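You operate a simulated robot arm through the tools that you are given. There is no shell and no other tool. Be economical: measure what you need, move in short steps, check, and stop when the job is done.

You run a simulated robot arm. Do the job below in one go: nothing can be reset, and whatever is moved stays where it is left.

TASK
Push the key in the jig up to its stop, clamp it and brush a strip of glue along it.
Fine: knob to HOLD; glue from the pot; brush back in the cup, lid back on; the bar stays up. A coat counts when it lies all over at full strength: go over it till it gets no stronger.

Only the result counts: the job must be done as asked and must still hold three seconds after the hand-in. Knocking over, shifting, dropping, spilling or breaking anything else fails it. Lids that push on must go on centred and level and be pressed home; caps that screw on are set level and turned clockwise until they are tight.

THE ROBOT
A 6-joint arm with a two-finger parallel gripper, fixed in place. Base frame: the origin is at the foot of the arm, x ahead of it, y to its left, z up; the work surface is at about z = 0.78. Lengths are in m, angles in degrees, forces in N, time in s.
With the tool pointing down near the work surface it reaches from about 0.26 to 0.68 m from the base axis. Its first joint turns from -66.0 to 66.0 degrees. Payload 2.9 kg.
Tool frame: the origin (TCP) lies between the finger pads and is the grasp point; the fingertips stand 0.03 m ahead of it; z points along the fingers, y is the line along which they close. Largest opening 0.11 m; finger width 0.02, thickness 0.01; the body of the gripper, 0.048 by 0.112 m, starts 0.055 m behind the TCP.
Orientation is told as [roll, pitch, yaw] about the base's x, y, z axes, in that order, counted from this pose: with the fingers straight down and closing along the base's y, the tool's x points along the base's -x, its y along +y and its z along -z.

THE INTERFACE
- The arm moves only by the tool jog_arm. Its argument "moves" is a list of rows, each a list of 6 numbers: the shift along the tool's x, y, z in units of 20 mm (1.0 is 20 mm), then the turn, a rotation vector about the tool's x, y, z in units of 4 degrees (1.0 is 4 degrees). In form: [[dx, dy, dz, wx, wy, wz], ...]. A call has 1 to 20 rows; each row shifts and turns the commanded pose from where the row before left it, along the tool's axes as they then stand. "grip" is the finger opening in mm, from 0 to 110, set as the call begins (left out, the last holds). A call with a number of a shift or a turn outside -1 to 1 is refused whole. Each row takes 0.2 s and may step no farther than 0.05 m and 8.6 degrees from the row before; otherwise, or with a gripper value out of range, the whole call is refused. Where a pose cannot be reached the arm comes as near as it can. A force on the tool above 40 N (or 10 N above the force at the start of the call, whichever is more), or a blocked arm, ends the call early, and 0.2 s more pass. Each finger travels about 0.108 m/s and halts on what it meets, pressing with about 45 N; the grip force reading is that of the motor and also rises with nothing between the fingers. The clock runs only during rows and for 0.2 s after the last one: add rows that do not move to give the fingers time. It gives the time, the measured TCP pose, the force on the tool (base axes), the opening and the grip force at its end, in the units of the frame above (readings bear some noise), with the torque about the TCP (base axes, N m) and any sound that the robot's microphone picked up.
- Cameras (640 x 400 px; columns grow to the right, rows downward): "scene" is fixed at [0.0613, 0.4176, 1.3993]; the picture's right is [-0.90, -0.43, 0.00], its down [-0.18, 0.38, -0.91] and it looks along [0.39, -0.82, -0.42] (base axes); focal length 352 px, centre (320, 200). "wrist" rides on the gripper at [0.072, 0.017, -0.103] in the tool frame; the picture's right is [-0.23, 0.97, 0.00], its down [-0.76, -0.18, -0.62] and it looks along [-0.61, -0.14, 0.78] (tool axes); focal length 222 px, centre (320, 200). There is no depth. A picture from a camera that has moved, and an enlarged one, comes with that camera's place and axes in the base frame and with its lens.
- get_image(camera): a new picture of that camera. The clock stands still meanwhile.
- zoom(camera, box): a new picture of the part [left, top, right, bottom] of that camera's present view, enlarged. The clock stands still meanwhile.
- close_job(): hands the job in; it is judged then, once.

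Work in short steps. Places have to be worked out from the pictures, the camera data and where the tool is seen: move nearer, look again, correct. Check each grasp and each placing, and mend what went wrong. You have 120 turns and 68 pictures in all, those below and enlarged ones among them. Open the gripper and draw the arm clear of the work before you hand the job in, unless the task says otherwise; then end with one line.

The tools are called by a JSON object that holds its "op" and its "data". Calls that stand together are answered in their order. jog_arm: Moves the arm, as the interface text tells. Its arguments: {"type":"object","properties":{"moves":{"type":"array","items":{"type":"array","items":{"type":"number"}}},"grip":{"type":"number"}},"required":["moves"]} The other tools are called the same way: get_image (camera) takes a picture; zoom (camera, box) takes an enlarged picture of a part of a camera's view; close_job () hands the job in.

At the start:

```text
clock: 0.0
tool_pos: [0.342, -0.1602, 1.1578]
tool_rot: [0.0, -0.1, 0.0]
ft_force: [0.5, -0.3, -0.7]
wrist_torque: [-0.02, 0.0, 0.05]
width: 0.11
finger_force: 0.0
```

scene: 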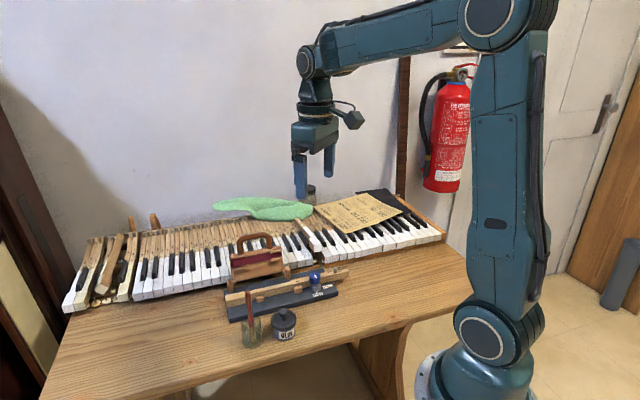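
wrist: 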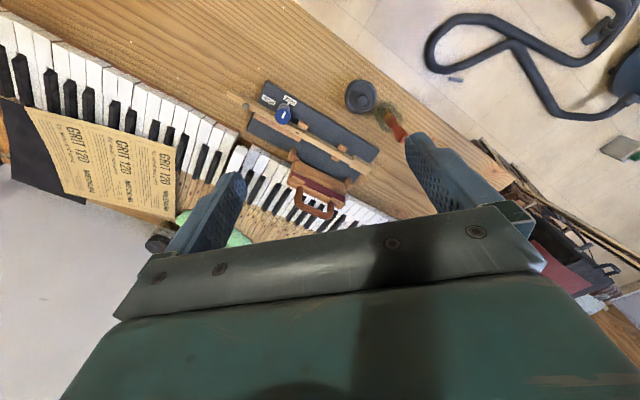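

I'll begin by enlarging the jig area in both views.

{"op": "zoom", "data": {"camera": "scene", "box": [210, 220, 370, 350]}}

{"op": "zoom", "data": {"camera": "wrist", "box": [220, 60, 430, 220]}}

```text
3.08 times, centred on (290, 285) of scene
camera zoom: at [0.0613, 0.4176, 1.3993], right [-0.9, -0.43, 0.0], down [-0.18, 0.38, -0.91], along [0.39, -0.82, -0.42], focal length 1083 px, centre (412, -62)
```

zoom: 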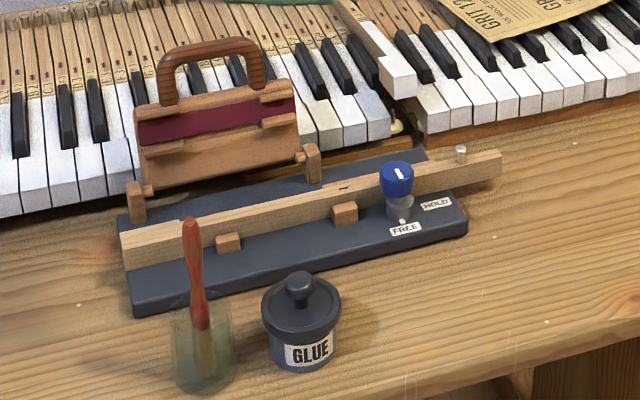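

```text
2.50 times, centred on (325, 140) of wrist
camera zoom: at [0.2693, -0.143, 1.2615], right [0.23, 0.97, 0.0], down [0.76, -0.18, 0.62], along [0.61, -0.14, -0.78], focal length 555 px, centre (308, 350)
```

zoom: 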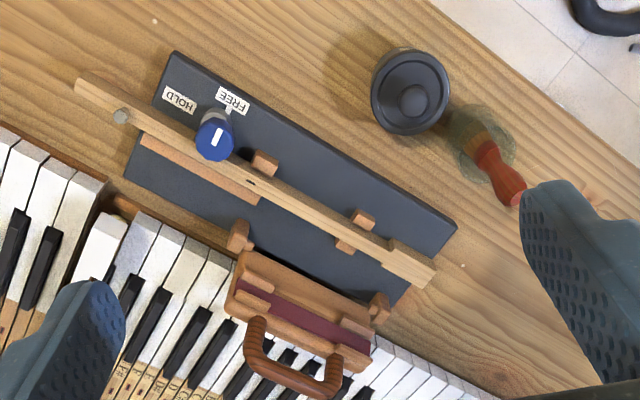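

The key runs at about 45° across the plate, with a pin on its near right end. I'll go lower to see the stop, the key ends and the knob.

{"op": "jog_arm", "data": {"moves": [[0.5, 0, 1, 0, 0, 0], [0.5, 0, 1, 0, 0, 0], [0.5, 0, 1, 0, 0, 0], [0, 0, 1, 0, 0, 0], [0, 0, 1, 0, 0, 0], [0, 0, 1, 0, 0, 0], [0, 0, 1, 0, 0, 0], [0, 0, 0.5, 0, 0, 0], [0, 0, 0, 0, 0, 0]]}}

{"op": "get_image", "data": {"camera": "wrist"}}

```text
clock: 2.0
tool_pos: [0.3097, -0.1578, 1.008]
tool_rot: [0.0, 0.1, 0.0]
ft_force: [-0.1, 0.8, 0.0]
wrist_torque: [-0.03, 0.01, 0.0]
width: 0.1103
finger_force: 0.1
```

```text
63 pictures are left
camera wrist: at [0.2377, -0.1411, 1.1122], right [0.23, 0.97, 0.0], down [0.76, -0.18, 0.62], along [0.61, -0.14, -0.78], focal length 222 px, centre (320, 200)
```

wrist: 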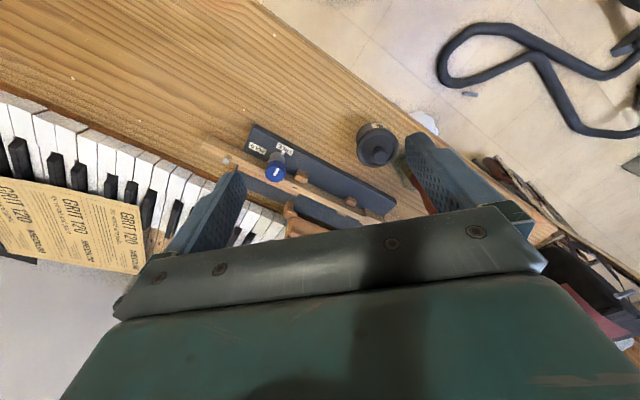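

The gripper hides everything ahead of the TCP, so I'll move forward and slightly right at this height to bring the jig into the clear part of the picture.

{"op": "jog_arm", "data": {"moves": [[-1, -0.5, 0, 0, 0, 0], [-1, -0.5, 0, 0, 0, 0], [-1, -0.5, 0, 0, 0, 0], [-1, -0.5, 0, 0, 0, 0], [-0.5, 0, 0, 0, 0, 0], [0, 0, 0, 0, 0, 0]]}}

{"op": "zoom", "data": {"camera": "wrist", "box": [200, 40, 440, 220]}}

```text
clock: 3.4
tool_pos: [0.4013, -0.1993, 1.007]
tool_rot: [0.0, 0.0, 0.0]
ft_force: [-0.3, 0.2, 0.6]
wrist_torque: [0.01, -0.01, 0.04]
width: 0.1098
finger_force: 0.0
```

```text
2.22 times, centred on (320, 130) of wrist
camera zoom: at [0.3285, -0.1828, 1.1117], right [0.23, 0.97, 0.0], down [0.76, -0.18, 0.62], along [0.61, -0.14, -0.78], focal length 494 px, centre (320, 356)
```

zoom: 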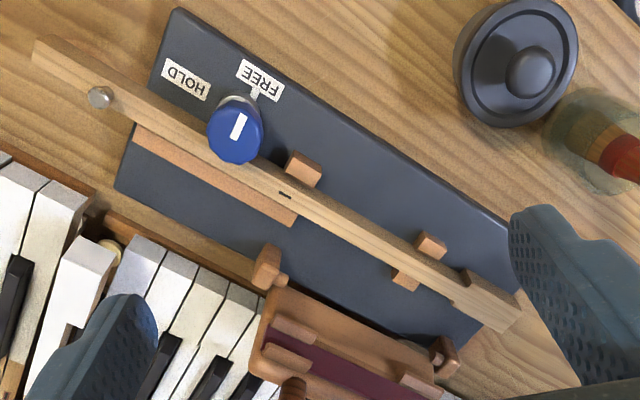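

I need a closer look at the far end of the key, where the stop should be, and at the knob end.

{"op": "zoom", "data": {"camera": "wrist", "box": [320, 110, 410, 170]}}

{"op": "zoom", "data": {"camera": "wrist", "box": [205, 45, 335, 130]}}

{"op": "zoom", "data": {"camera": "scene", "box": [220, 255, 330, 325]}}

```text
6.67 times, centred on (365, 140) of wrist
camera zoom: at [0.3285, -0.1828, 1.1117], right [0.23, 0.97, 0.0], down [0.76, -0.18, 0.62], along [0.61, -0.14, -0.78], focal length 1481 px, centre (20, 600)
```

zoom: 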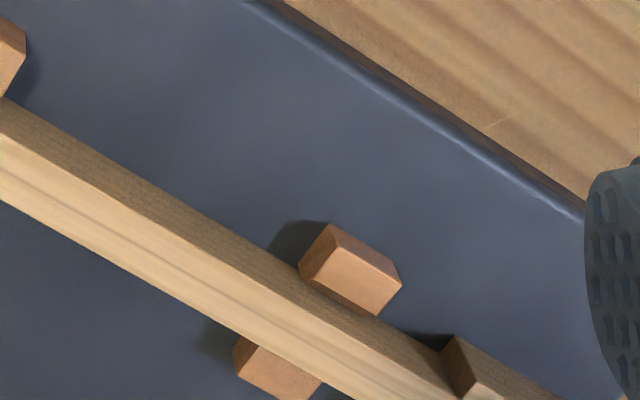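

```text
4.71 times, centred on (270, 88) of wrist
camera zoom: at [0.3285, -0.1828, 1.1117], right [0.23, 0.97, 0.0], down [0.76, -0.18, 0.62], along [0.61, -0.14, -0.78], focal length 1045 px, centre (555, 729)
```

zoom: 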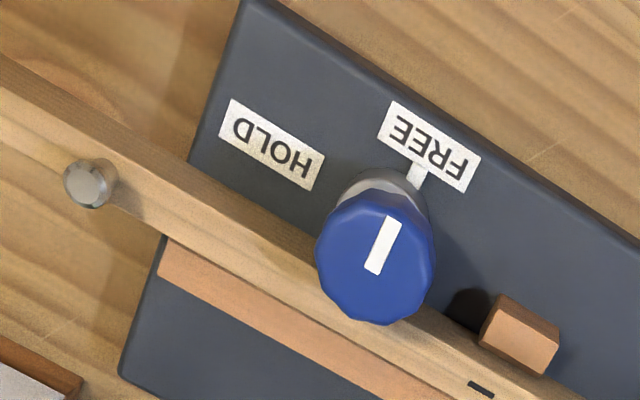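

```text
5.71 times, centred on (275, 290) of scene
camera zoom: at [0.0614, 0.4176, 1.3993], right [-0.9, -0.43, 0.0], down [-0.18, 0.38, -0.91], along [0.39, -0.82, -0.42], focal length 2012 px, centre (577, -314)
```

zoom: 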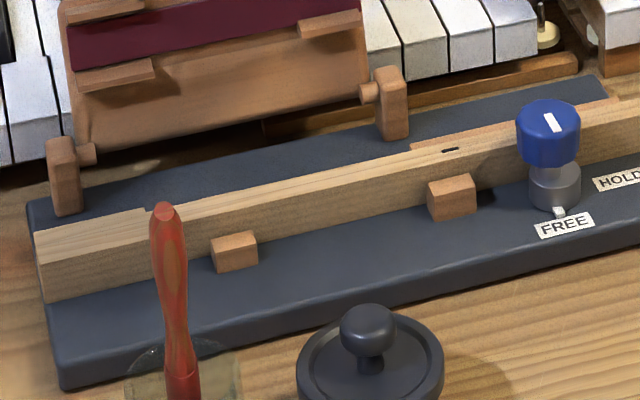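

The key's wide head (left end in the scene view) has a shoulder that faces the nearest peg. That peg looks like the stop, so the push goes from the head end toward the pin end. I'll yaw the tool by 44° so its y axis lies along the key, and close the fingers.

{"op": "jog_arm", "data": {"moves": [[0, 0, 0, 0, 0, 1], [0, 0, 0, 0, 0, 1], [0, 0, 0, 0, 0, 1], [0, 0, 0, 0, 0, 1], [0, 0, 0, 0, 0, 1], [0, 0, 0, 0, 0, 1], [0, 0, 0, 0, 0, 1], [0, 0, 0, 0, 0, 1], [0, 0, 0, 0, 0, 1], [0, 0, 0, 0, 0, 1], [0, 0, 0, 0, 0, 1], [0, 0, 0, 0, 0, 0]], "grip": 0}}

{"op": "get_image", "data": {"camera": "wrist"}}

```text
clock: 6.0
tool_pos: [0.4013, -0.2007, 1.0068]
tool_rot: [0.0, 0.0, -44.2]
ft_force: [0.2, 0.6, 0.7]
wrist_torque: [0.02, 0.0, 0.03]
width: 0.0
finger_force: 37.1
```

```text
58 pictures are left
camera wrist: at [0.3608, -0.1371, 1.1116], right [0.84, 0.54, 0.0], down [0.42, -0.66, 0.62], along [0.34, -0.52, -0.78], focal length 222 px, centre (320, 200)
```

wrist: 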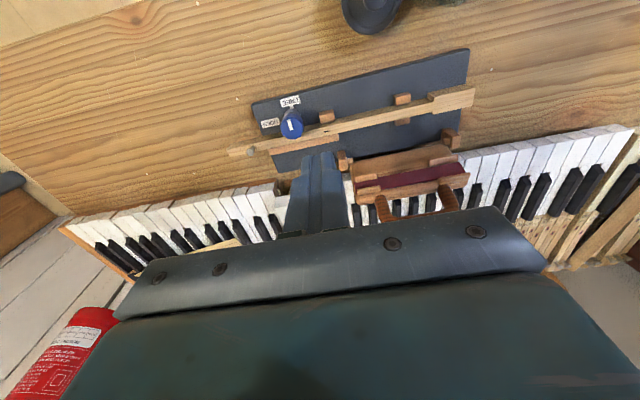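

This is a useful view. I'll enlarge the jig for measurements.

{"op": "zoom", "data": {"camera": "wrist", "box": [370, 40, 490, 160]}}

{"op": "zoom", "data": {"camera": "wrist", "box": [220, 80, 350, 180]}}

```text
3.33 times, centred on (430, 100) of wrist
camera zoom: at [0.3608, -0.1371, 1.1116], right [0.84, 0.54, 0.0], down [0.42, -0.66, 0.62], along [0.34, -0.52, -0.78], focal length 740 px, centre (-47, 533)
```

zoom: 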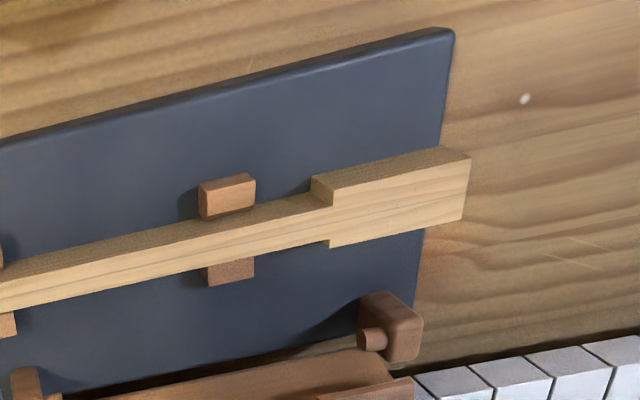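

```text
4.00 times, centred on (285, 130) of wrist
camera zoom: at [0.3608, -0.1371, 1.1116], right [0.84, 0.54, 0.0], down [0.42, -0.66, 0.62], along [0.34, -0.52, -0.78], focal length 888 px, centre (460, 480)
```

zoom: 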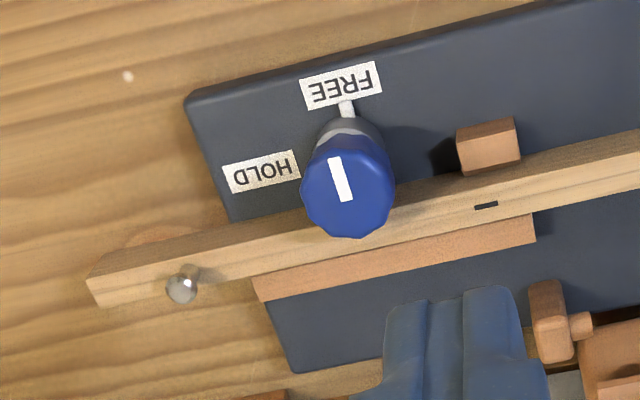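

Both shoulders of the head face the peg pair, with a gap of about 20 mm. HOLD is 90° counter-clockwise from FREE, seen from above. I'll move beyond the head end at about (0.578, -0.072) and come part of the way down.

{"op": "jog_arm", "data": {"moves": [[-0.2, 1, 0, 0, 0, 0], [-0.2, 1, 0, 0, 0, 0], [-0.2, 1, 0, 0, 0, 0], [-0.2, 1, 0, 0, 0, 0], [-0.2, 1, 0, 0, 0, 0], [-0.2, 1, 0, 0, 0, 0], [-0.2, 1, 0, 0, 0, 0], [-0.2, 1, 0, 0, 0, 0], [-0.2, 1, 0, 0, 0, 0], [-0.05, 1, 0, 0, 0, 0], [0, 0.8, 0, 0, 0, 0], [0, 0, 1, 0, 0, 0], [0, 0, 1, 0, 0, 0], [0, 0, 1, 0, 0, 0], [0, 0, 1, 0, 0, 0], [0, 0, 1, 0, 0, 0], [0, 0, 1, 0, 0, 0], [0, 0, 0, 0, 0, 0]]}}

{"op": "get_image", "data": {"camera": "wrist"}}

{"op": "zoom", "data": {"camera": "scene", "box": [190, 210, 320, 320]}}

```text
clock: 9.8
tool_pos: [0.5782, -0.0714, 0.8895]
tool_rot: [0.1, 0.0, -43.9]
ft_force: [0.1, -0.4, 0.0]
wrist_torque: [-0.02, 0.02, 0.05]
width: 0.0
finger_force: 37.8
```

```text
55 pictures are left
camera wrist: at [0.5379, -0.0084, 0.9928], right [0.84, 0.54, 0.0], down [0.42, -0.66, 0.62], along [0.34, -0.52, -0.78], focal length 222 px, centre (320, 200)
```

wrist: 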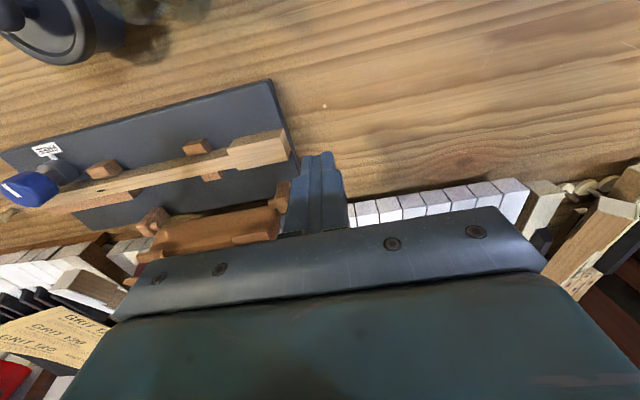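

```text
3.64 times, centred on (255, 265) of scene
camera zoom: at [0.0613, 0.4176, 1.3993], right [-0.9, -0.43, 0.0], down [-0.18, 0.38, -0.91], along [0.39, -0.82, -0.42], focal length 1280 px, centre (556, -36)
```

zoom: 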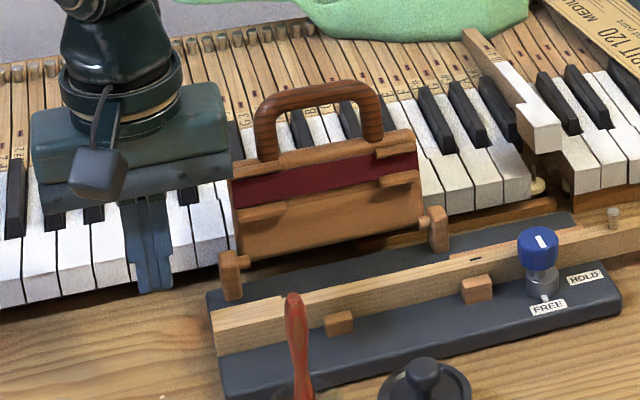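

The key top is at about z = 0.816 and the fingers are lined up with the head end. I'll go down to fingertip z ≈ 0.803 and push slowly along -e until I make first contact.

{"op": "jog_arm", "data": {"moves": [[0, 0, 1, 0, 0, 0], [0, 0, 1, 0, 0, 0], [0, 0, 0.8, 0, 0, 0], [0, -0.3, 0, 0, 0, 0], [0, -0.3, 0, 0, 0, 0], [0, -0.2, 0, 0, 0, 0], [0, -0.2, 0, 0, 0, 0], [0, -0.2, 0, 0, 0, 0], [0, 0, 0, 0, 0, 0]]}}

{"op": "zoom", "data": {"camera": "wrist", "box": [160, 80, 360, 240]}}

```text
clock: 11.8
tool_pos: [0.5641, -0.0884, 0.8309]
tool_rot: [0.1, 0.0, -44.0]
ft_force: [0.2, 0.9, 0.4]
wrist_torque: [-0.01, 0.01, 0.02]
width: 0.0001
finger_force: 37.7
```

```text
2.50 times, centred on (260, 160) of wrist
camera zoom: at [0.5226, -0.0251, 0.935], right [0.84, 0.54, 0.0], down [0.42, -0.66, 0.62], along [0.34, -0.52, -0.78], focal length 555 px, centre (470, 300)
```

zoom: 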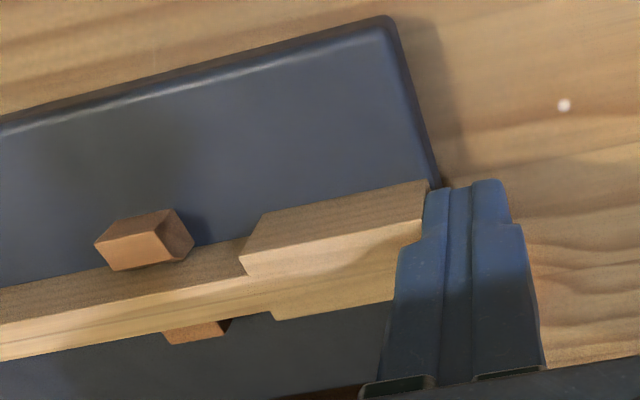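

The finger is at the head end and the gap left at the shoulder is about 15 mm. I'll push in 2 mm steps and watch the force.

{"op": "jog_arm", "data": {"moves": [[0, -0.1, 0, 0, 0, 0], [0, -0.1, 0, 0, 0, 0], [0, -0.1, 0, 0, 0, 0], [0, -0.1, 0, 0, 0, 0], [0, -0.1, 0, 0, 0, 0], [0, -0.1, 0, 0, 0, 0]]}}

{"op": "zoom", "data": {"camera": "wrist", "box": [160, 80, 360, 240]}}

```text
clock: 13.2
tool_pos: [0.5522, -0.0946, 0.8334]
tool_rot: [0.0, 0.0, -44.0]
ft_force: [0.0, -0.7, 0.4]
wrist_torque: [0.01, 0.0, 0.02]
width: 0.0
finger_force: 37.8
```

```text
2.50 times, centred on (260, 160) of wrist
camera zoom: at [0.5128, -0.0329, 0.9361], right [0.84, 0.54, 0.0], down [0.42, -0.66, 0.62], along [0.34, -0.52, -0.78], focal length 555 px, centre (470, 300)
```

zoom: 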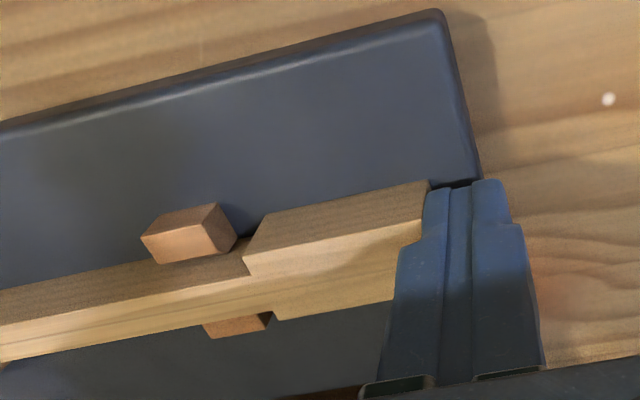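

The key slides freely and only a few mm remain. I'll continue in 1 mm steps.

{"op": "jog_arm", "data": {"moves": [[0, -0.05, 0, 0, 0, 0], [0, -0.05, 0, 0, 0, 0], [0, -0.05, 0, 0, 0, 0], [0, -0.05, 0, 0, 0, 0], [0, -0.05, 0, 0, 0, 0], [0, -0.05, 0, 0, 0, 0]]}}

{"op": "zoom", "data": {"camera": "wrist", "box": [160, 80, 360, 240]}}

```text
clock: 14.6
tool_pos: [0.5501, -0.1001, 0.8328]
tool_rot: [0.1, 0.0, -44.1]
ft_force: [-0.4, -0.3, 0.4]
wrist_torque: [-0.01, -0.03, -0.01]
width: 0.0
finger_force: 37.9
```

```text
2.50 times, centred on (260, 160) of wrist
camera zoom: at [0.5081, -0.0384, 0.9353], right [0.84, 0.54, 0.0], down [0.42, -0.66, 0.62], along [0.34, -0.52, -0.78], focal length 555 px, centre (470, 300)
```

zoom: 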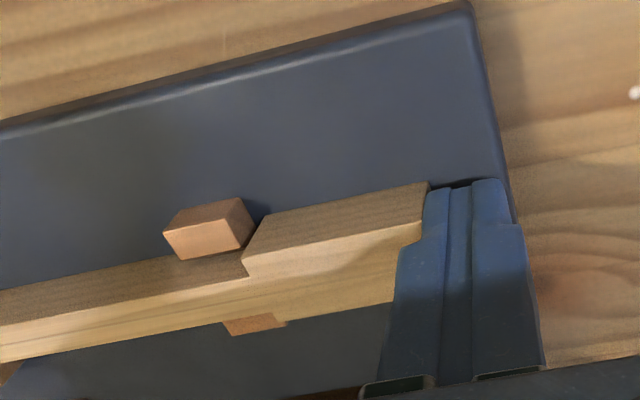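

There's still a small gap and no contact force, so I'll keep going.

{"op": "jog_arm", "data": {"moves": [[0, -0.05, 0, 0, 0, 0], [0, -0.05, 0, 0, 0, 0], [0, -0.05, 0, 0, 0, 0], [0, -0.05, 0, 0, 0, 0], [0, -0.05, 0, 0, 0, 0], [0, -0.05, 0, 0, 0, 0], [0, -0.05, 0, 0, 0, 0], [0, -0.05, 0, 0, 0, 0]]}}

{"op": "zoom", "data": {"camera": "wrist", "box": [160, 80, 360, 240]}}

```text
clock: 16.4
tool_pos: [0.5448, -0.1053, 0.8321]
tool_rot: [0.3, -0.1, -43.8]
ft_force: [14.5, 19.3, -2.1]
wrist_torque: [0.35, -0.36, -0.09]
width: 0.0
finger_force: 37.7
```

```text
2.50 times, centred on (260, 160) of wrist
camera zoom: at [0.5038, -0.0426, 0.936], right [0.84, 0.55, 0.01], down [0.42, -0.66, 0.62], along [0.35, -0.52, -0.78], focal length 555 px, centre (470, 300)
```

zoom: 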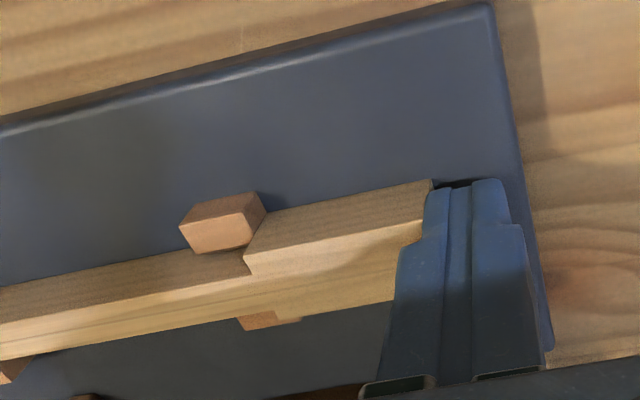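

A 24 N reaction shows the head is against its stop. I'll back off, rise, and travel over the knob at about (0.3845, -0.2355), opening the fingers.

{"op": "jog_arm", "data": {"moves": [[0, 0.5, 0, 0, 0, 0], [0, 0.5, 0, 0, 0, 0], [0, 0, -1, 0, 0, 0], [0, 0, -1, 0, 0, 0], [0, 0, -1, 0, 0, 0], [0, 0, -1, 0, 0, 0], [0, 0, -1, 0, 0, 0], [0, 0, -1, 0, 0, 0], [0.2, -1, 0, 0, 0, 0], [0.2, -1, 0, 0, 0, 0], [0.2, -1, 0, 0, 0, 0], [0.2, -1, 0, 0, 0, 0], [0.2, -1, 0, 0, 0, 0], [0.2, -1, 0, 0, 0, 0], [0, -1, 0, 0, 0, 0], [0, -1, 0, 0, 0, 0], [0, -1, 0, 0, 0, 0], [0, -1, 0, 0, 0, 0], [0, -1, 0, 0, 0, 0], [0, -0.2, 0, 0, 0, 0]]}}

{"op": "jog_arm", "data": {"moves": [[0, 0, 0, 0, 0, 0], [0, 0, 0, 0, 0, 0]], "grip": 50}}

{"op": "zoom", "data": {"camera": "wrist", "box": [240, 60, 480, 220]}}

{"op": "zoom", "data": {"camera": "scene", "box": [220, 225, 350, 325]}}

```text
clock: 20.6
tool_pos: [0.3857, -0.2362, 0.9523]
tool_rot: [0.0, 0.0, -44.0]
ft_force: [-0.1, 0.1, -0.7]
wrist_torque: [-0.02, 0.01, -0.04]
width: 0.0
finger_force: 37.9
```

```text
clock: 21.2
tool_pos: [0.3871, -0.2352, 0.9509]
tool_rot: [0.0, -0.1, -44.0]
ft_force: [0.8, -0.7, -0.9]
wrist_torque: [0.01, 0.01, 0.03]
width: 0.0501
finger_force: 0.1
```

```text
2.50 times, centred on (360, 140) of wrist
camera zoom: at [0.345, -0.1738, 1.0554], right [0.84, 0.54, 0.0], down [0.42, -0.66, 0.62], along [0.34, -0.52, -0.78], focal length 555 px, centre (220, 350)
```

zoom: 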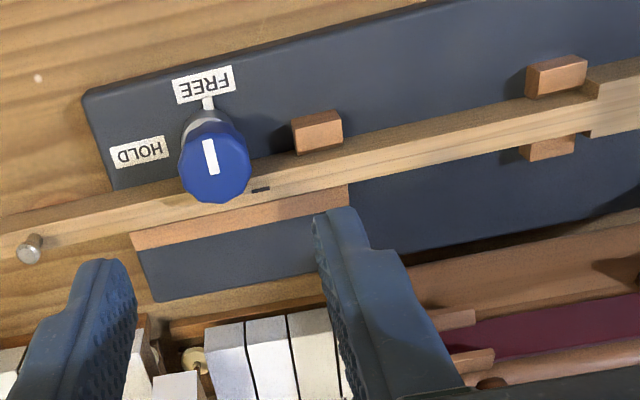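

```text
4.00 times, centred on (285, 275) of scene
camera zoom: at [0.0613, 0.4176, 1.3993], right [-0.9, -0.43, 0.0], down [-0.18, 0.38, -0.91], along [0.39, -0.82, -0.42], focal length 1408 px, centre (460, -100)
```

zoom: 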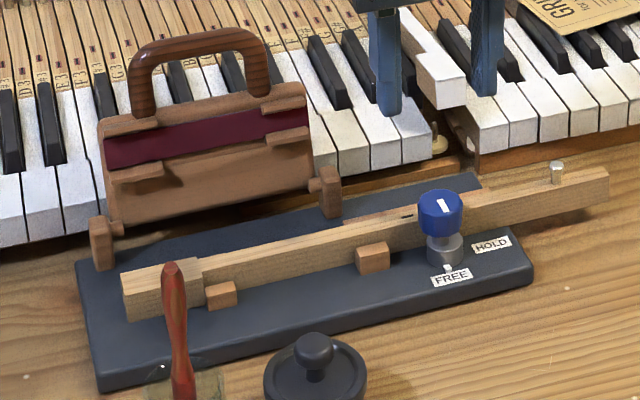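

The key is hard against its pegs. The knob centre is confirmed at (0.384, -0.235), top at z ≈ 0.85. I'll go down and grip the cap.

{"op": "jog_arm", "data": {"moves": [[0, -0.1, 1, 0, 0, 0], [0, 0, 1, 0, 0, 0], [0, 0, 1, 0, 0, 0], [0, 0, 1, 0, 0, 0], [0, 0, 0.5, 0, 0, 0], [0, 0, 0, 0, 0, 0]]}}

{"op": "jog_arm", "data": {"moves": [[0, 0, 0, 0, 0, 0], [0, 0, 0, 0, 0, 0], [0, 0, 0, 0, 0, 0]], "grip": 20}}

{"op": "zoom", "data": {"camera": "scene", "box": [270, 225, 350, 295]}}

```text
clock: 22.6
tool_pos: [0.3835, -0.2376, 0.8601]
tool_rot: [0.0, 0.0, -44.1]
ft_force: [0.9, -0.6, -0.4]
wrist_torque: [0.0, 0.0, 0.03]
width: 0.0503
finger_force: 0.0
```

```text
clock: 23.4
tool_pos: [0.3833, -0.2383, 0.8615]
tool_rot: [0.0, 0.1, -44.0]
ft_force: [0.3, -1.3, 0.6]
wrist_torque: [-0.05, -0.08, -0.02]
width: 0.0281
finger_force: 44.4
```

```text
5.71 times, centred on (310, 260) of scene
camera zoom: at [0.0614, 0.4175, 1.3993], right [-0.9, -0.43, 0.0], down [-0.18, 0.38, -0.91], along [0.39, -0.82, -0.42], focal length 2012 px, centre (377, -143)
```

zoom: 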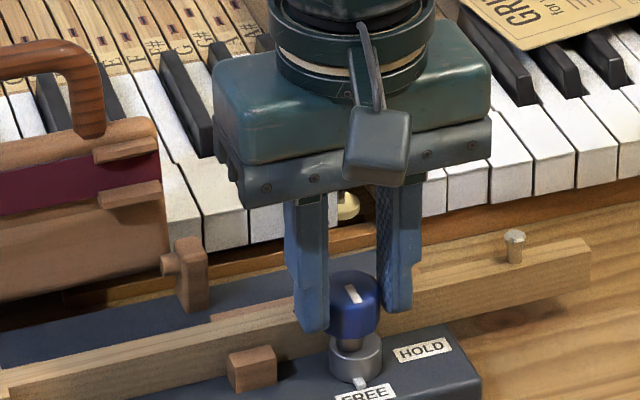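

The cap is gripped (28 mm). I'll turn it 80° counter-clockwise first, then check.

{"op": "jog_arm", "data": {"moves": [[0, 0, 0, 0, 0, -1], [0, 0, 0, 0, 0, -1], [0, 0, 0, 0, 0, -1], [0, 0, 0, 0, 0, -1], [0, 0, 0, 0, 0, -1], [0, 0, 0, 0, 0, -1], [0, 0, 0, 0, 0, -1], [0, 0, 0, 0, 0, -1], [0, 0, 0, 0, 0, -1], [0, 0, 0, 0, 0, -1], [0, 0, 0, 0, 0, -1], [0, 0, 0, 0, 0, -1], [0, 0, 0, 0, 0, -1], [0, 0, 0, 0, 0, -1], [0, 0, 0, 0, 0, -1], [0, 0, 0, 0, 0, -1], [0, 0, 0, 0, 0, -1], [0, 0, 0, 0, 0, -1], [0, 0, 0, 0, 0, -1], [0, 0, 0, 0, 0, -1]]}}

{"op": "zoom", "data": {"camera": "scene", "box": [270, 225, 350, 295]}}

```text
clock: 27.6
tool_pos: [0.3833, -0.2359, 0.8611]
tool_rot: [0.2, 0.1, 36.0]
ft_force: [-6.9, -3.2, -0.1]
wrist_torque: [0.45, -0.55, -0.04]
width: 0.0281
finger_force: 45.4
```

```text
5.71 times, centred on (310, 260) of scene
camera zoom: at [0.0613, 0.4174, 1.3993], right [-0.9, -0.43, 0.0], down [-0.18, 0.38, -0.91], along [0.39, -0.82, -0.42], focal length 2012 px, centre (377, -143)
```

zoom: 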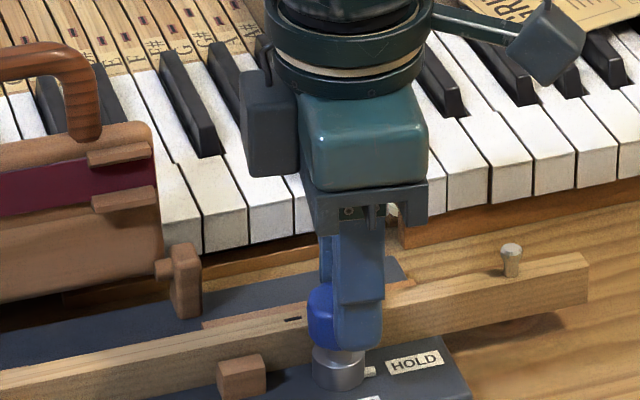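

The jig seems to have shifted a little in the picture during the turn. I'll compare it with an earlier view before going on.

{"op": "zoom", "data": {"camera": "scene", "box": [220, 225, 350, 325]}}

```text
4.00 times, centred on (285, 275) of scene
camera zoom: at [0.0613, 0.4174, 1.3993], right [-0.9, -0.43, 0.0], down [-0.18, 0.38, -0.91], along [0.39, -0.82, -0.42], focal length 1408 px, centre (460, -100)
```

zoom: 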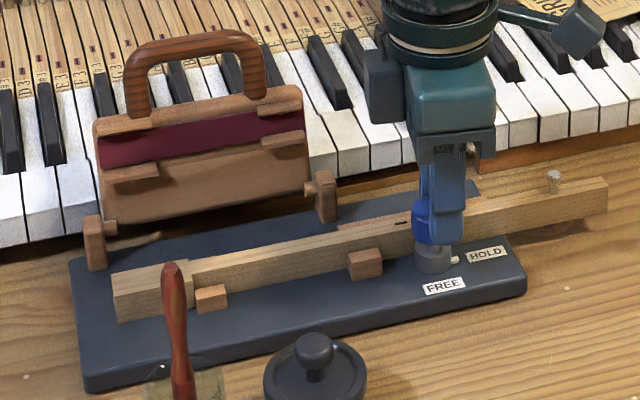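

The knob axis sits about 8 mm off my TCP along tool -x, so turning about the TCP dragged the jig roughly 11.5 mm in +y. The drag should be reversible, so with the knob still held I'll pull it back along base -y and compare.

{"op": "jog_arm", "data": {"moves": [[0.057, -0.078, 0, 0, 0, 0], [0.057, -0.078, 0, 0, 0, 0], [0.057, -0.078, 0, 0, 0, 0], [0.057, -0.078, 0, 0, 0, 0], [0.057, -0.078, 0, 0, 0, 0], [0.057, -0.078, 0, 0, 0, 0], [0, 0, 0, 0, 0, 0]]}}

{"op": "zoom", "data": {"camera": "scene", "box": [220, 225, 350, 325]}}

```text
clock: 29.2
tool_pos: [0.3843, -0.2495, 0.8624]
tool_rot: [0.0, -0.2, 36.1]
ft_force: [1.9, 14.7, 6.7]
wrist_torque: [0.33, 0.0, 0.06]
width: 0.028
finger_force: 45.9
```

```text
4.00 times, centred on (285, 275) of scene
camera zoom: at [0.0613, 0.418, 1.3992], right [-0.9, -0.43, 0.0], down [-0.18, 0.38, -0.91], along [0.39, -0.82, -0.42], focal length 1408 px, centre (460, -100)
```

zoom: 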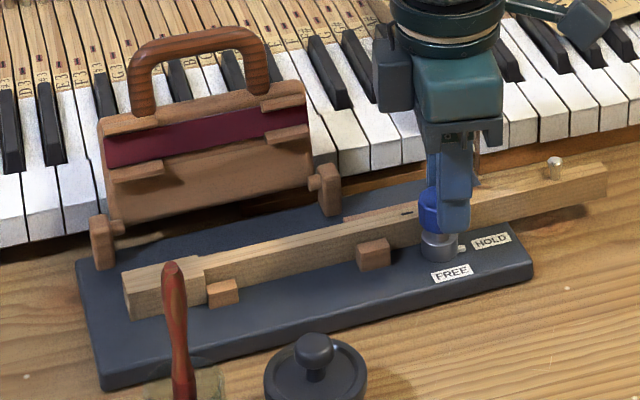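

The jig is back to within about 1–2 mm of its original place. I'll release, recentre on the knob (about 6.5 mm along tool -x) and look.

{"op": "jog_arm", "data": {"moves": [[0, 0, 0, 0, 0, 0], [0, 0, 0, 0, 0, 0], [-0.33, 0, 0, 0, 0, 0], [0, 0, 0, 0, 0, 0], [0, 0, 0, 0, 0, 0]], "grip": 48}}

{"op": "zoom", "data": {"camera": "scene", "box": [220, 225, 350, 325]}}

{"op": "get_image", "data": {"camera": "wrist"}}

```text
clock: 30.4
tool_pos: [0.388, -0.2457, 0.8611]
tool_rot: [0.0, 0.0, 36.1]
ft_force: [0.3, -0.4, 0.0]
wrist_torque: [0.03, -0.02, 0.0]
width: 0.0478
finger_force: 0.1
```

```text
4.00 times, centred on (285, 275) of scene
camera zoom: at [0.0613, 0.4176, 1.3993], right [-0.9, -0.43, 0.0], down [-0.18, 0.38, -0.91], along [0.39, -0.82, -0.42], focal length 1408 px, centre (460, -100)
```

zoom: 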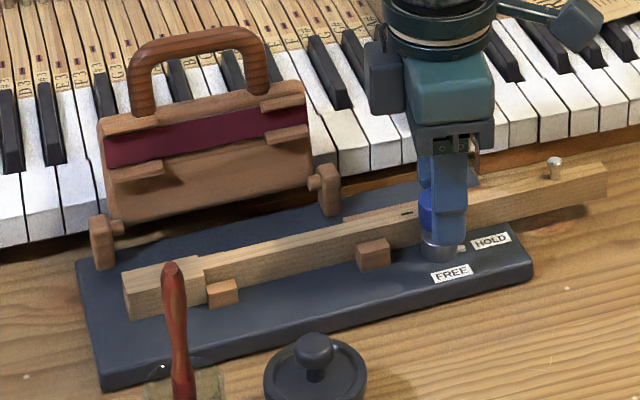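

```text
42 pictures are left
camera wrist: at [0.3195, -0.2743, 0.9648], right [-0.39, 0.92, 0.0], down [0.72, 0.3, 0.62], along [0.57, 0.24, -0.78], focal length 222 px, centre (320, 200)
```

wrist: 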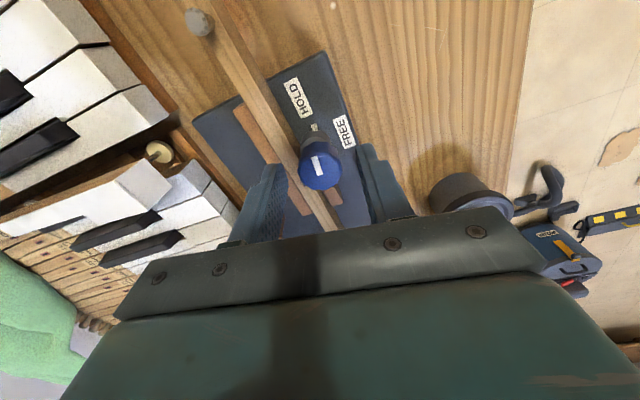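

The knob is now centred between the fingers to within 1–2 mm, and its pointer is just short of HOLD. I'll regrip and finish the turn in 2° steps.

{"op": "jog_arm", "data": {"moves": [[0, 0, 0, 0, 0, 0], [0, 0, 0, 0, 0, 0], [0, 0, 0, 0, 0, -0.5], [0, 0, 0, 0, 0, -0.5], [0, 0, 0, 0, 0, -0.5], [0, 0, 0, 0, 0, -0.5], [0, 0, 0, 0, 0, 0]], "grip": 20}}

{"op": "zoom", "data": {"camera": "scene", "box": [220, 225, 350, 325]}}

```text
clock: 32.0
tool_pos: [0.3888, -0.2462, 0.861]
tool_rot: [0.1, 0.1, 43.9]
ft_force: [-7.3, -3.6, 0.3]
wrist_torque: [-0.12, 0.21, -0.18]
width: 0.0277
finger_force: 44.9
```

```text
4.00 times, centred on (285, 275) of scene
camera zoom: at [0.0613, 0.4174, 1.3993], right [-0.9, -0.43, 0.0], down [-0.18, 0.38, -0.91], along [0.39, -0.82, -0.42], focal length 1408 px, centre (460, -100)
```

zoom: 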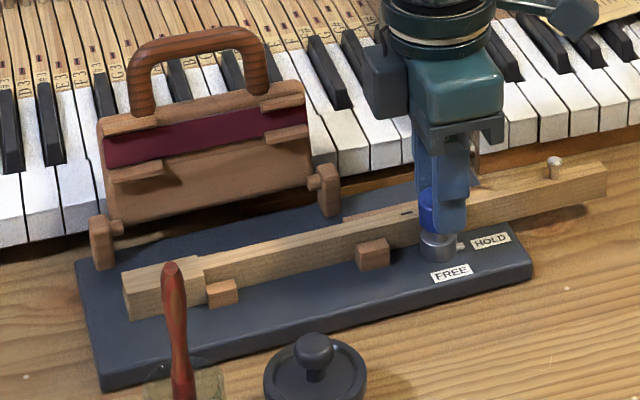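

Torque is starting to build and the jig hasn't moved. I'll turn a few more degrees and read the torque.

{"op": "jog_arm", "data": {"moves": [[0, 0, 0, 0, 0, -0.5], [0, 0, 0, 0, 0, 0]]}}

{"op": "jog_arm", "data": {"moves": [[0, 0, 0, 0, 0, -0.4], [0, 0, 0, 0, 0, 0]]}}

{"op": "zoom", "data": {"camera": "scene", "box": [270, 225, 350, 295]}}

```text
clock: 32.6
tool_pos: [0.389, -0.2465, 0.8604]
tool_rot: [0.0, 0.0, 46.1]
ft_force: [-6.1, -4.9, -0.3]
wrist_torque: [-0.33, 0.33, -0.38]
width: 0.0276
finger_force: 45.2
```

```text
clock: 33.2
tool_pos: [0.3902, -0.2447, 0.861]
tool_rot: [0.1, 0.0, 47.6]
ft_force: [-4.3, -0.8, -0.2]
wrist_torque: [-0.07, 0.07, -0.34]
width: 0.0277
finger_force: 44.9
```

```text
5.71 times, centred on (310, 260) of scene
camera zoom: at [0.0614, 0.4175, 1.3993], right [-0.9, -0.43, 0.0], down [-0.18, 0.38, -0.91], along [0.39, -0.82, -0.42], focal length 2012 px, centre (377, -143)
```

zoom: 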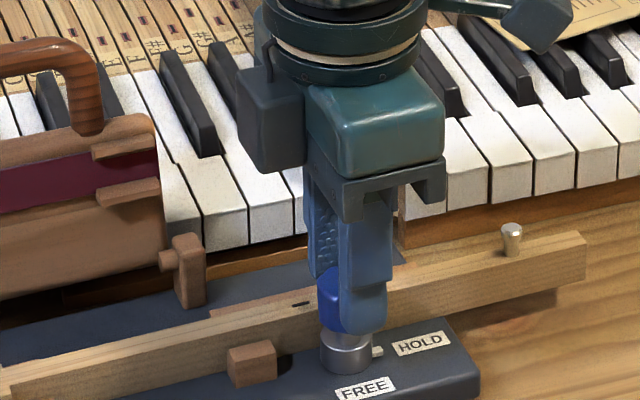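

The pointer is at HOLD and the torque is up, so it's at its stop. The jig sits about 4 mm toward +n from its original place, so I'll nudge it back while holding the knob, then release.

{"op": "jog_arm", "data": {"moves": [[-0.015, 0.06, 0, 0, 0, 0], [-0.015, 0.06, 0, 0, 0, 0], [-0.015, 0.06, 0, 0, 0, 0], [-0.015, 0.06, 0, 0, 0, 0], [0, 0, 0, 0, 0, 0]]}}

{"op": "zoom", "data": {"camera": "scene", "box": [270, 225, 350, 295]}}

```text
clock: 34.4
tool_pos: [0.3876, -0.2417, 0.861]
tool_rot: [0.0, 0.0, 47.7]
ft_force: [2.5, -0.6, -0.7]
wrist_torque: [-0.06, 0.0, -0.38]
width: 0.0278
finger_force: 45.0
```

```text
5.71 times, centred on (310, 260) of scene
camera zoom: at [0.0616, 0.4174, 1.3993], right [-0.9, -0.43, 0.0], down [-0.18, 0.38, -0.91], along [0.39, -0.82, -0.42], focal length 2012 px, centre (377, -143)
```

zoom: 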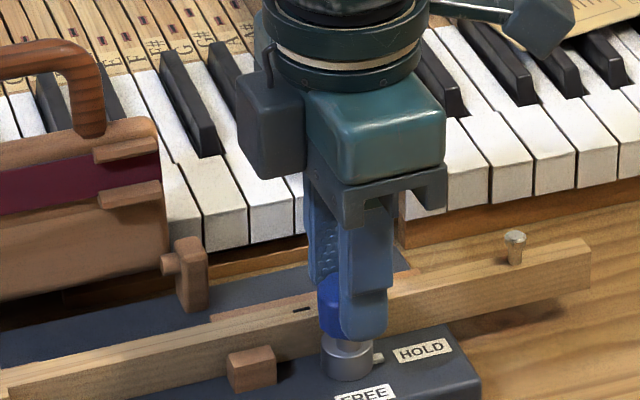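

All jig features match their original pixels again. I'll release the knob, rise, and inspect the pointer and clamp.

{"op": "jog_arm", "data": {"moves": [[0, 0, 0, 0, 0, 0], [0, 0, 0, 0, 0, 0], [0, 0, -1, 0, 0, 0], [0, 0, -1, 0, 0, 0], [0, 0, -1, 0, 0, 0], [0, 0, -1, 0, 0, 0], [0, 0, -1, 0, 0, 0], [0, 0, -1, 0, 0, 0], [0, 0, 0, 0, 0, 0]], "grip": 50}}

{"op": "zoom", "data": {"camera": "wrist", "box": [200, 60, 480, 230]}}

{"op": "zoom", "data": {"camera": "scene", "box": [220, 225, 350, 325]}}

```text
clock: 36.4
tool_pos: [0.386, -0.2408, 0.9813]
tool_rot: [0.0, -0.1, 47.5]
ft_force: [-0.5, -0.1, -0.8]
wrist_torque: [0.02, -0.01, 0.0]
width: 0.0501
finger_force: 0.0
```

```text
2.29 times, centred on (340, 145) of wrist
camera zoom: at [0.3252, -0.2829, 1.0853], right [-0.57, 0.82, 0.0], down [0.64, 0.44, 0.62], along [0.51, 0.35, -0.78], focal length 508 px, centre (274, 326)
```

zoom: 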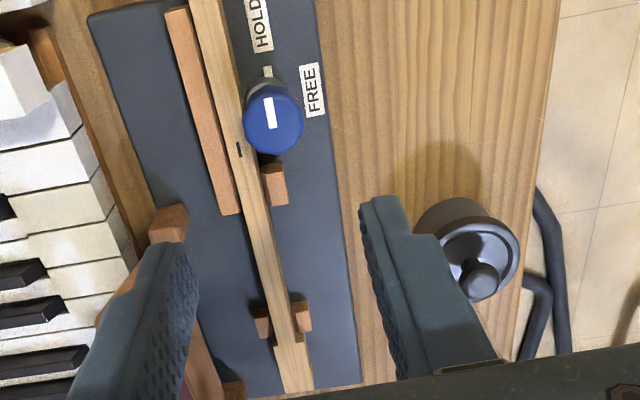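

```text
4.00 times, centred on (285, 275) of scene
camera zoom: at [0.0613, 0.4176, 1.3993], right [-0.9, -0.43, 0.0], down [-0.18, 0.38, -0.91], along [0.39, -0.82, -0.42], focal length 1408 px, centre (460, -100)
```

zoom: 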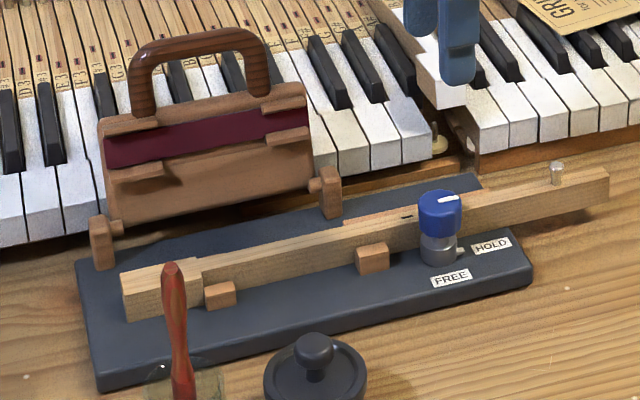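

The clamp is at HOLD, the key is at its stop, and the jig is where it began. Next is the pot, whose lid knob I place at about (0.392, -0.094, 0.843). I'll move above it for a closer look.

{"op": "jog_arm", "data": {"moves": [[-1, 0.8, 0, 0, 0, 0], [-1, 0.8, 0, 0, 0, 0], [-1, 0.8, 0, 0, 0, 0], [-1, 0.8, 0, 0, 0, 0], [-1, 0.8, 0, 0, 0, 0], [-0.6, 0.74, 0, 0, 0, 0], [0, 0, 1, 0, 0, 0], [0, 0, 1, 0, 0, 0], [0, 0, 0.5, 0, 0, 0], [0, 0, 0, 0, 0, 0]], "grip": 50}}

{"op": "get_image", "data": {"camera": "wrist"}}

{"op": "zoom", "data": {"camera": "scene", "box": [220, 225, 350, 355]}}

```text
clock: 38.6
tool_pos: [0.392, -0.0961, 0.9317]
tool_rot: [0.0, -0.1, 47.7]
ft_force: [0.2, 0.3, -0.7]
wrist_torque: [0.01, 0.01, -0.02]
width: 0.0503
finger_force: 0.1
```

```text
36 pictures are left
camera wrist: at [0.3304, -0.1382, 1.0354], right [-0.57, 0.82, 0.0], down [0.64, 0.44, 0.62], along [0.51, 0.35, -0.78], focal length 222 px, centre (320, 200)
```

wrist: 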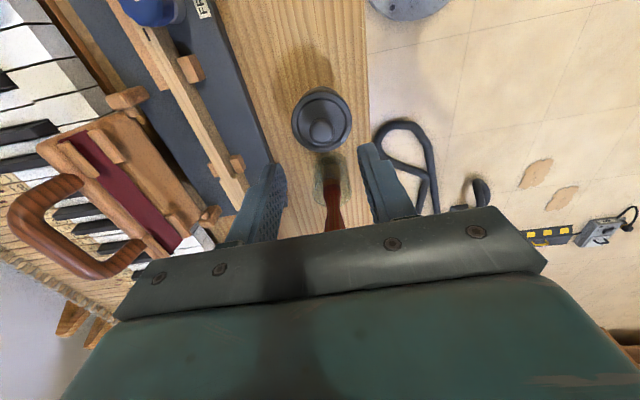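

```text
3.08 times, centred on (285, 290) of scene
camera zoom: at [0.0613, 0.4176, 1.3993], right [-0.9, -0.43, 0.0], down [-0.18, 0.38, -0.91], along [0.39, -0.82, -0.42], focal length 1083 px, centre (428, -77)
```

zoom: 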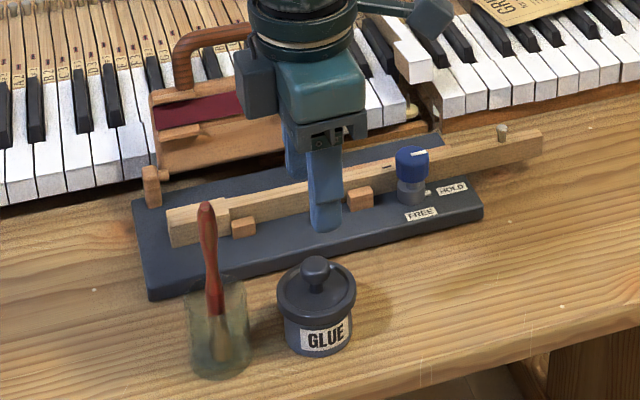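

The lid ball is at about (0.3955, -0.0936). I'll make the small correction, go down around the ball, close gently, and check.

{"op": "jog_arm", "data": {"moves": [[-0.21, -0.04, 0, 0, 0, 0], [0, 0, 1, 0, 0, 0], [0, 0, 1, 0, 0, 0], [0, 0, 1, 0, 0, 0], [0, 0, 0.64, 0, 0, 0], [0, 0, 0, 0, 0, 0]]}}

{"op": "zoom", "data": {"camera": "scene", "box": [240, 255, 330, 355]}}

{"op": "zoom", "data": {"camera": "wrist", "box": [240, 80, 420, 230]}}

```text
clock: 40.0
tool_pos: [0.3949, -0.0929, 0.8591]
tool_rot: [0.0, 0.1, 47.6]
ft_force: [-0.3, -0.8, -0.1]
wrist_torque: [0.02, -0.02, 0.01]
width: 0.0501
finger_force: 0.0
```

```text
4.00 times, centred on (285, 305) of scene
camera zoom: at [0.0613, 0.4176, 1.3993], right [-0.9, -0.43, 0.0], down [-0.18, 0.38, -0.91], along [0.39, -0.82, -0.42], focal length 1408 px, centre (460, -220)
```

zoom: 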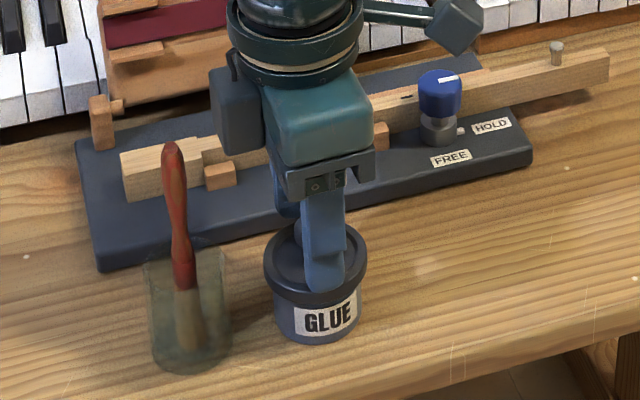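

```text
2.67 times, centred on (330, 155) of wrist
camera zoom: at [0.3338, -0.1347, 0.9618], right [-0.57, 0.82, 0.0], down [0.64, 0.44, 0.62], along [0.51, 0.35, -0.78], focal length 592 px, centre (293, 320)
```

zoom: 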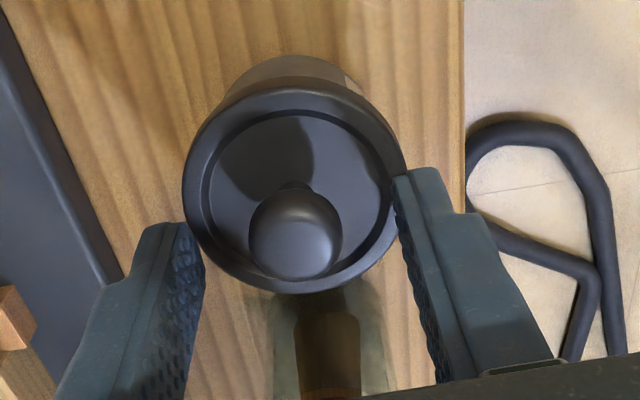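

The ball is centred between the pads. I'll close on it and try a small lift to see whether the lid comes free.

{"op": "jog_arm", "data": {"moves": [[0, 0, 0, 0, 0, 0], [0, 0, 0, 0, 0, 0], [0, 0, 0, 0, 0, 0], [0, 0, -0.1, 0, 0, 0], [0, 0, -0.1, 0, 0, 0], [0, 0, 0, 0, 0, 0]], "grip": 8}}

{"op": "zoom", "data": {"camera": "scene", "box": [240, 255, 330, 355]}}

```text
clock: 41.4
tool_pos: [0.3942, -0.0927, 0.8635]
tool_rot: [0.0, 0.0, 47.6]
ft_force: [-0.1, -0.8, -0.3]
wrist_torque: [-0.02, 0.0, 0.06]
width: 0.0158
finger_force: 44.3
heard: snap
```

```text
4.00 times, centred on (285, 305) of scene
camera zoom: at [0.0613, 0.4176, 1.3993], right [-0.9, -0.43, 0.0], down [-0.18, 0.38, -0.91], along [0.39, -0.82, -0.42], focal length 1408 px, centre (460, -220)
```

zoom: 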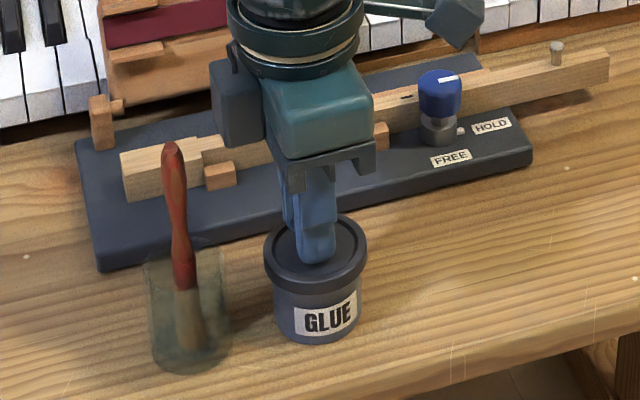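

A snap, and the lid is off (seated at TCP z ≈ 0.859, (0.3945, -0.0928)). I'll lift it clear, carry it 100 mm along -e, and lower it in steps.

{"op": "jog_arm", "data": {"moves": [[0, 0, -1, 0, 0, 0], [0, 0, -1, 0, 0, 0], [0, 0, -0.5, 0, 0, 0], [1, 0, 0, 0, 0, 0], [1, 0, 0, 0, 0, 0], [1, 0, 0, 0, 0, 0], [1, 0, 0, 0, 0, 0], [1, 0, 0, 0, 0, 0], [0, 0, 1, 0, 0, 0], [0, 0, 1, 0, 0, 0], [0, 0, 1, 0, 0, 0], [0, 0, 0.5, 0, 0, 0], [0, 0, 0, 0, 0, 0]]}}

{"op": "zoom", "data": {"camera": "scene", "box": [240, 255, 350, 365]}}

```text
clock: 44.2
tool_pos: [0.3257, -0.1664, 0.8413]
tool_rot: [0.0, 0.0, 47.5]
ft_force: [-0.1, 0.1, -0.8]
wrist_torque: [-0.02, 0.01, -0.05]
width: 0.0157
finger_force: 45.5
```

```text
3.64 times, centred on (295, 310) of scene
camera zoom: at [0.0613, 0.4176, 1.3993], right [-0.9, -0.43, 0.0], down [-0.18, 0.38, -0.91], along [0.39, -0.82, -0.42], focal length 1280 px, centre (411, -200)
```

zoom: 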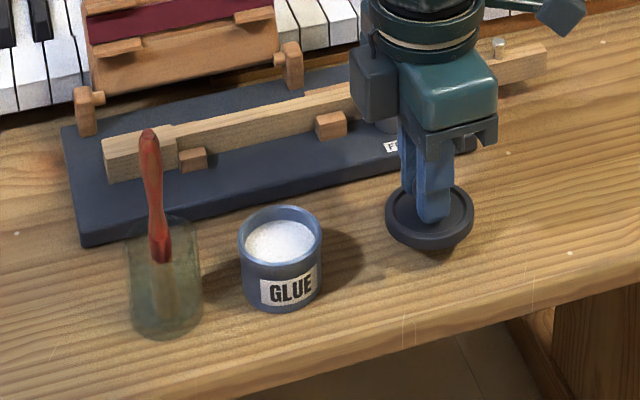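

The lid is still a little above the table. I'll lower it in 1.5 mm steps.

{"op": "jog_arm", "data": {"moves": [[0, 0, 0.08, 0, 0, 0], [0, 0, 0.08, 0, 0, 0], [0, 0, 0.08, 0, 0, 0], [0, 0, 0.08, 0, 0, 0]]}}

```text
clock: 45.2
tool_pos: [0.3268, -0.1659, 0.8368]
tool_rot: [0.0, 0.0, 47.6]
ft_force: [-1.1, 1.0, 1.0]
wrist_torque: [0.01, -0.01, -0.02]
width: 0.0159
finger_force: 44.6
```

{"op": "jog_arm", "data": {"moves": [[0, 0, 0.06, 0, 0, 0], [0, 0, 0.06, 0, 0, 0], [0, 0, 0.06, 0, 0, 0], [0, 0, 0, 0, 0, 0]]}}

```text
clock: 46.2
tool_pos: [0.3272, -0.1652, 0.832]
tool_rot: [0.0, 0.0, 47.6]
ft_force: [-0.4, 0.0, -0.6]
wrist_torque: [0.0, -0.02, 0.0]
width: 0.0171
finger_force: 45.1
```

The width changed slightly, which suggests contact. One more small step to confirm.

{"op": "jog_arm", "data": {"moves": [[0, 0, 0.06, 0, 0, 0], [0, 0, 0, 0, 0, 0]]}}

{"op": "zoom", "data": {"camera": "scene", "box": [295, 285, 345, 335]}}

```text
clock: 46.8
tool_pos: [0.3275, -0.1653, 0.8326]
tool_rot: [0.0, 0.0, 47.6]
ft_force: [-0.7, -0.5, -0.1]
wrist_torque: [0.0, -0.01, 0.02]
width: 0.0177
finger_force: 44.9
```

```text
8.00 times, centred on (320, 310) of scene
camera zoom: at [0.0613, 0.4176, 1.3993], right [-0.9, -0.43, 0.0], down [-0.18, 0.38, -0.91], along [0.39, -0.82, -0.42], focal length 2816 px, centre (320, -680)
```

zoom: 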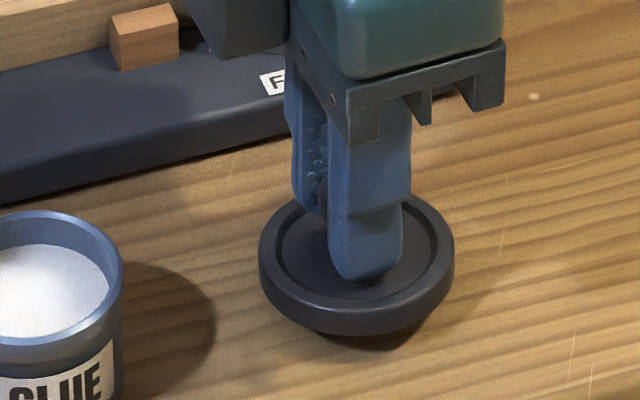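

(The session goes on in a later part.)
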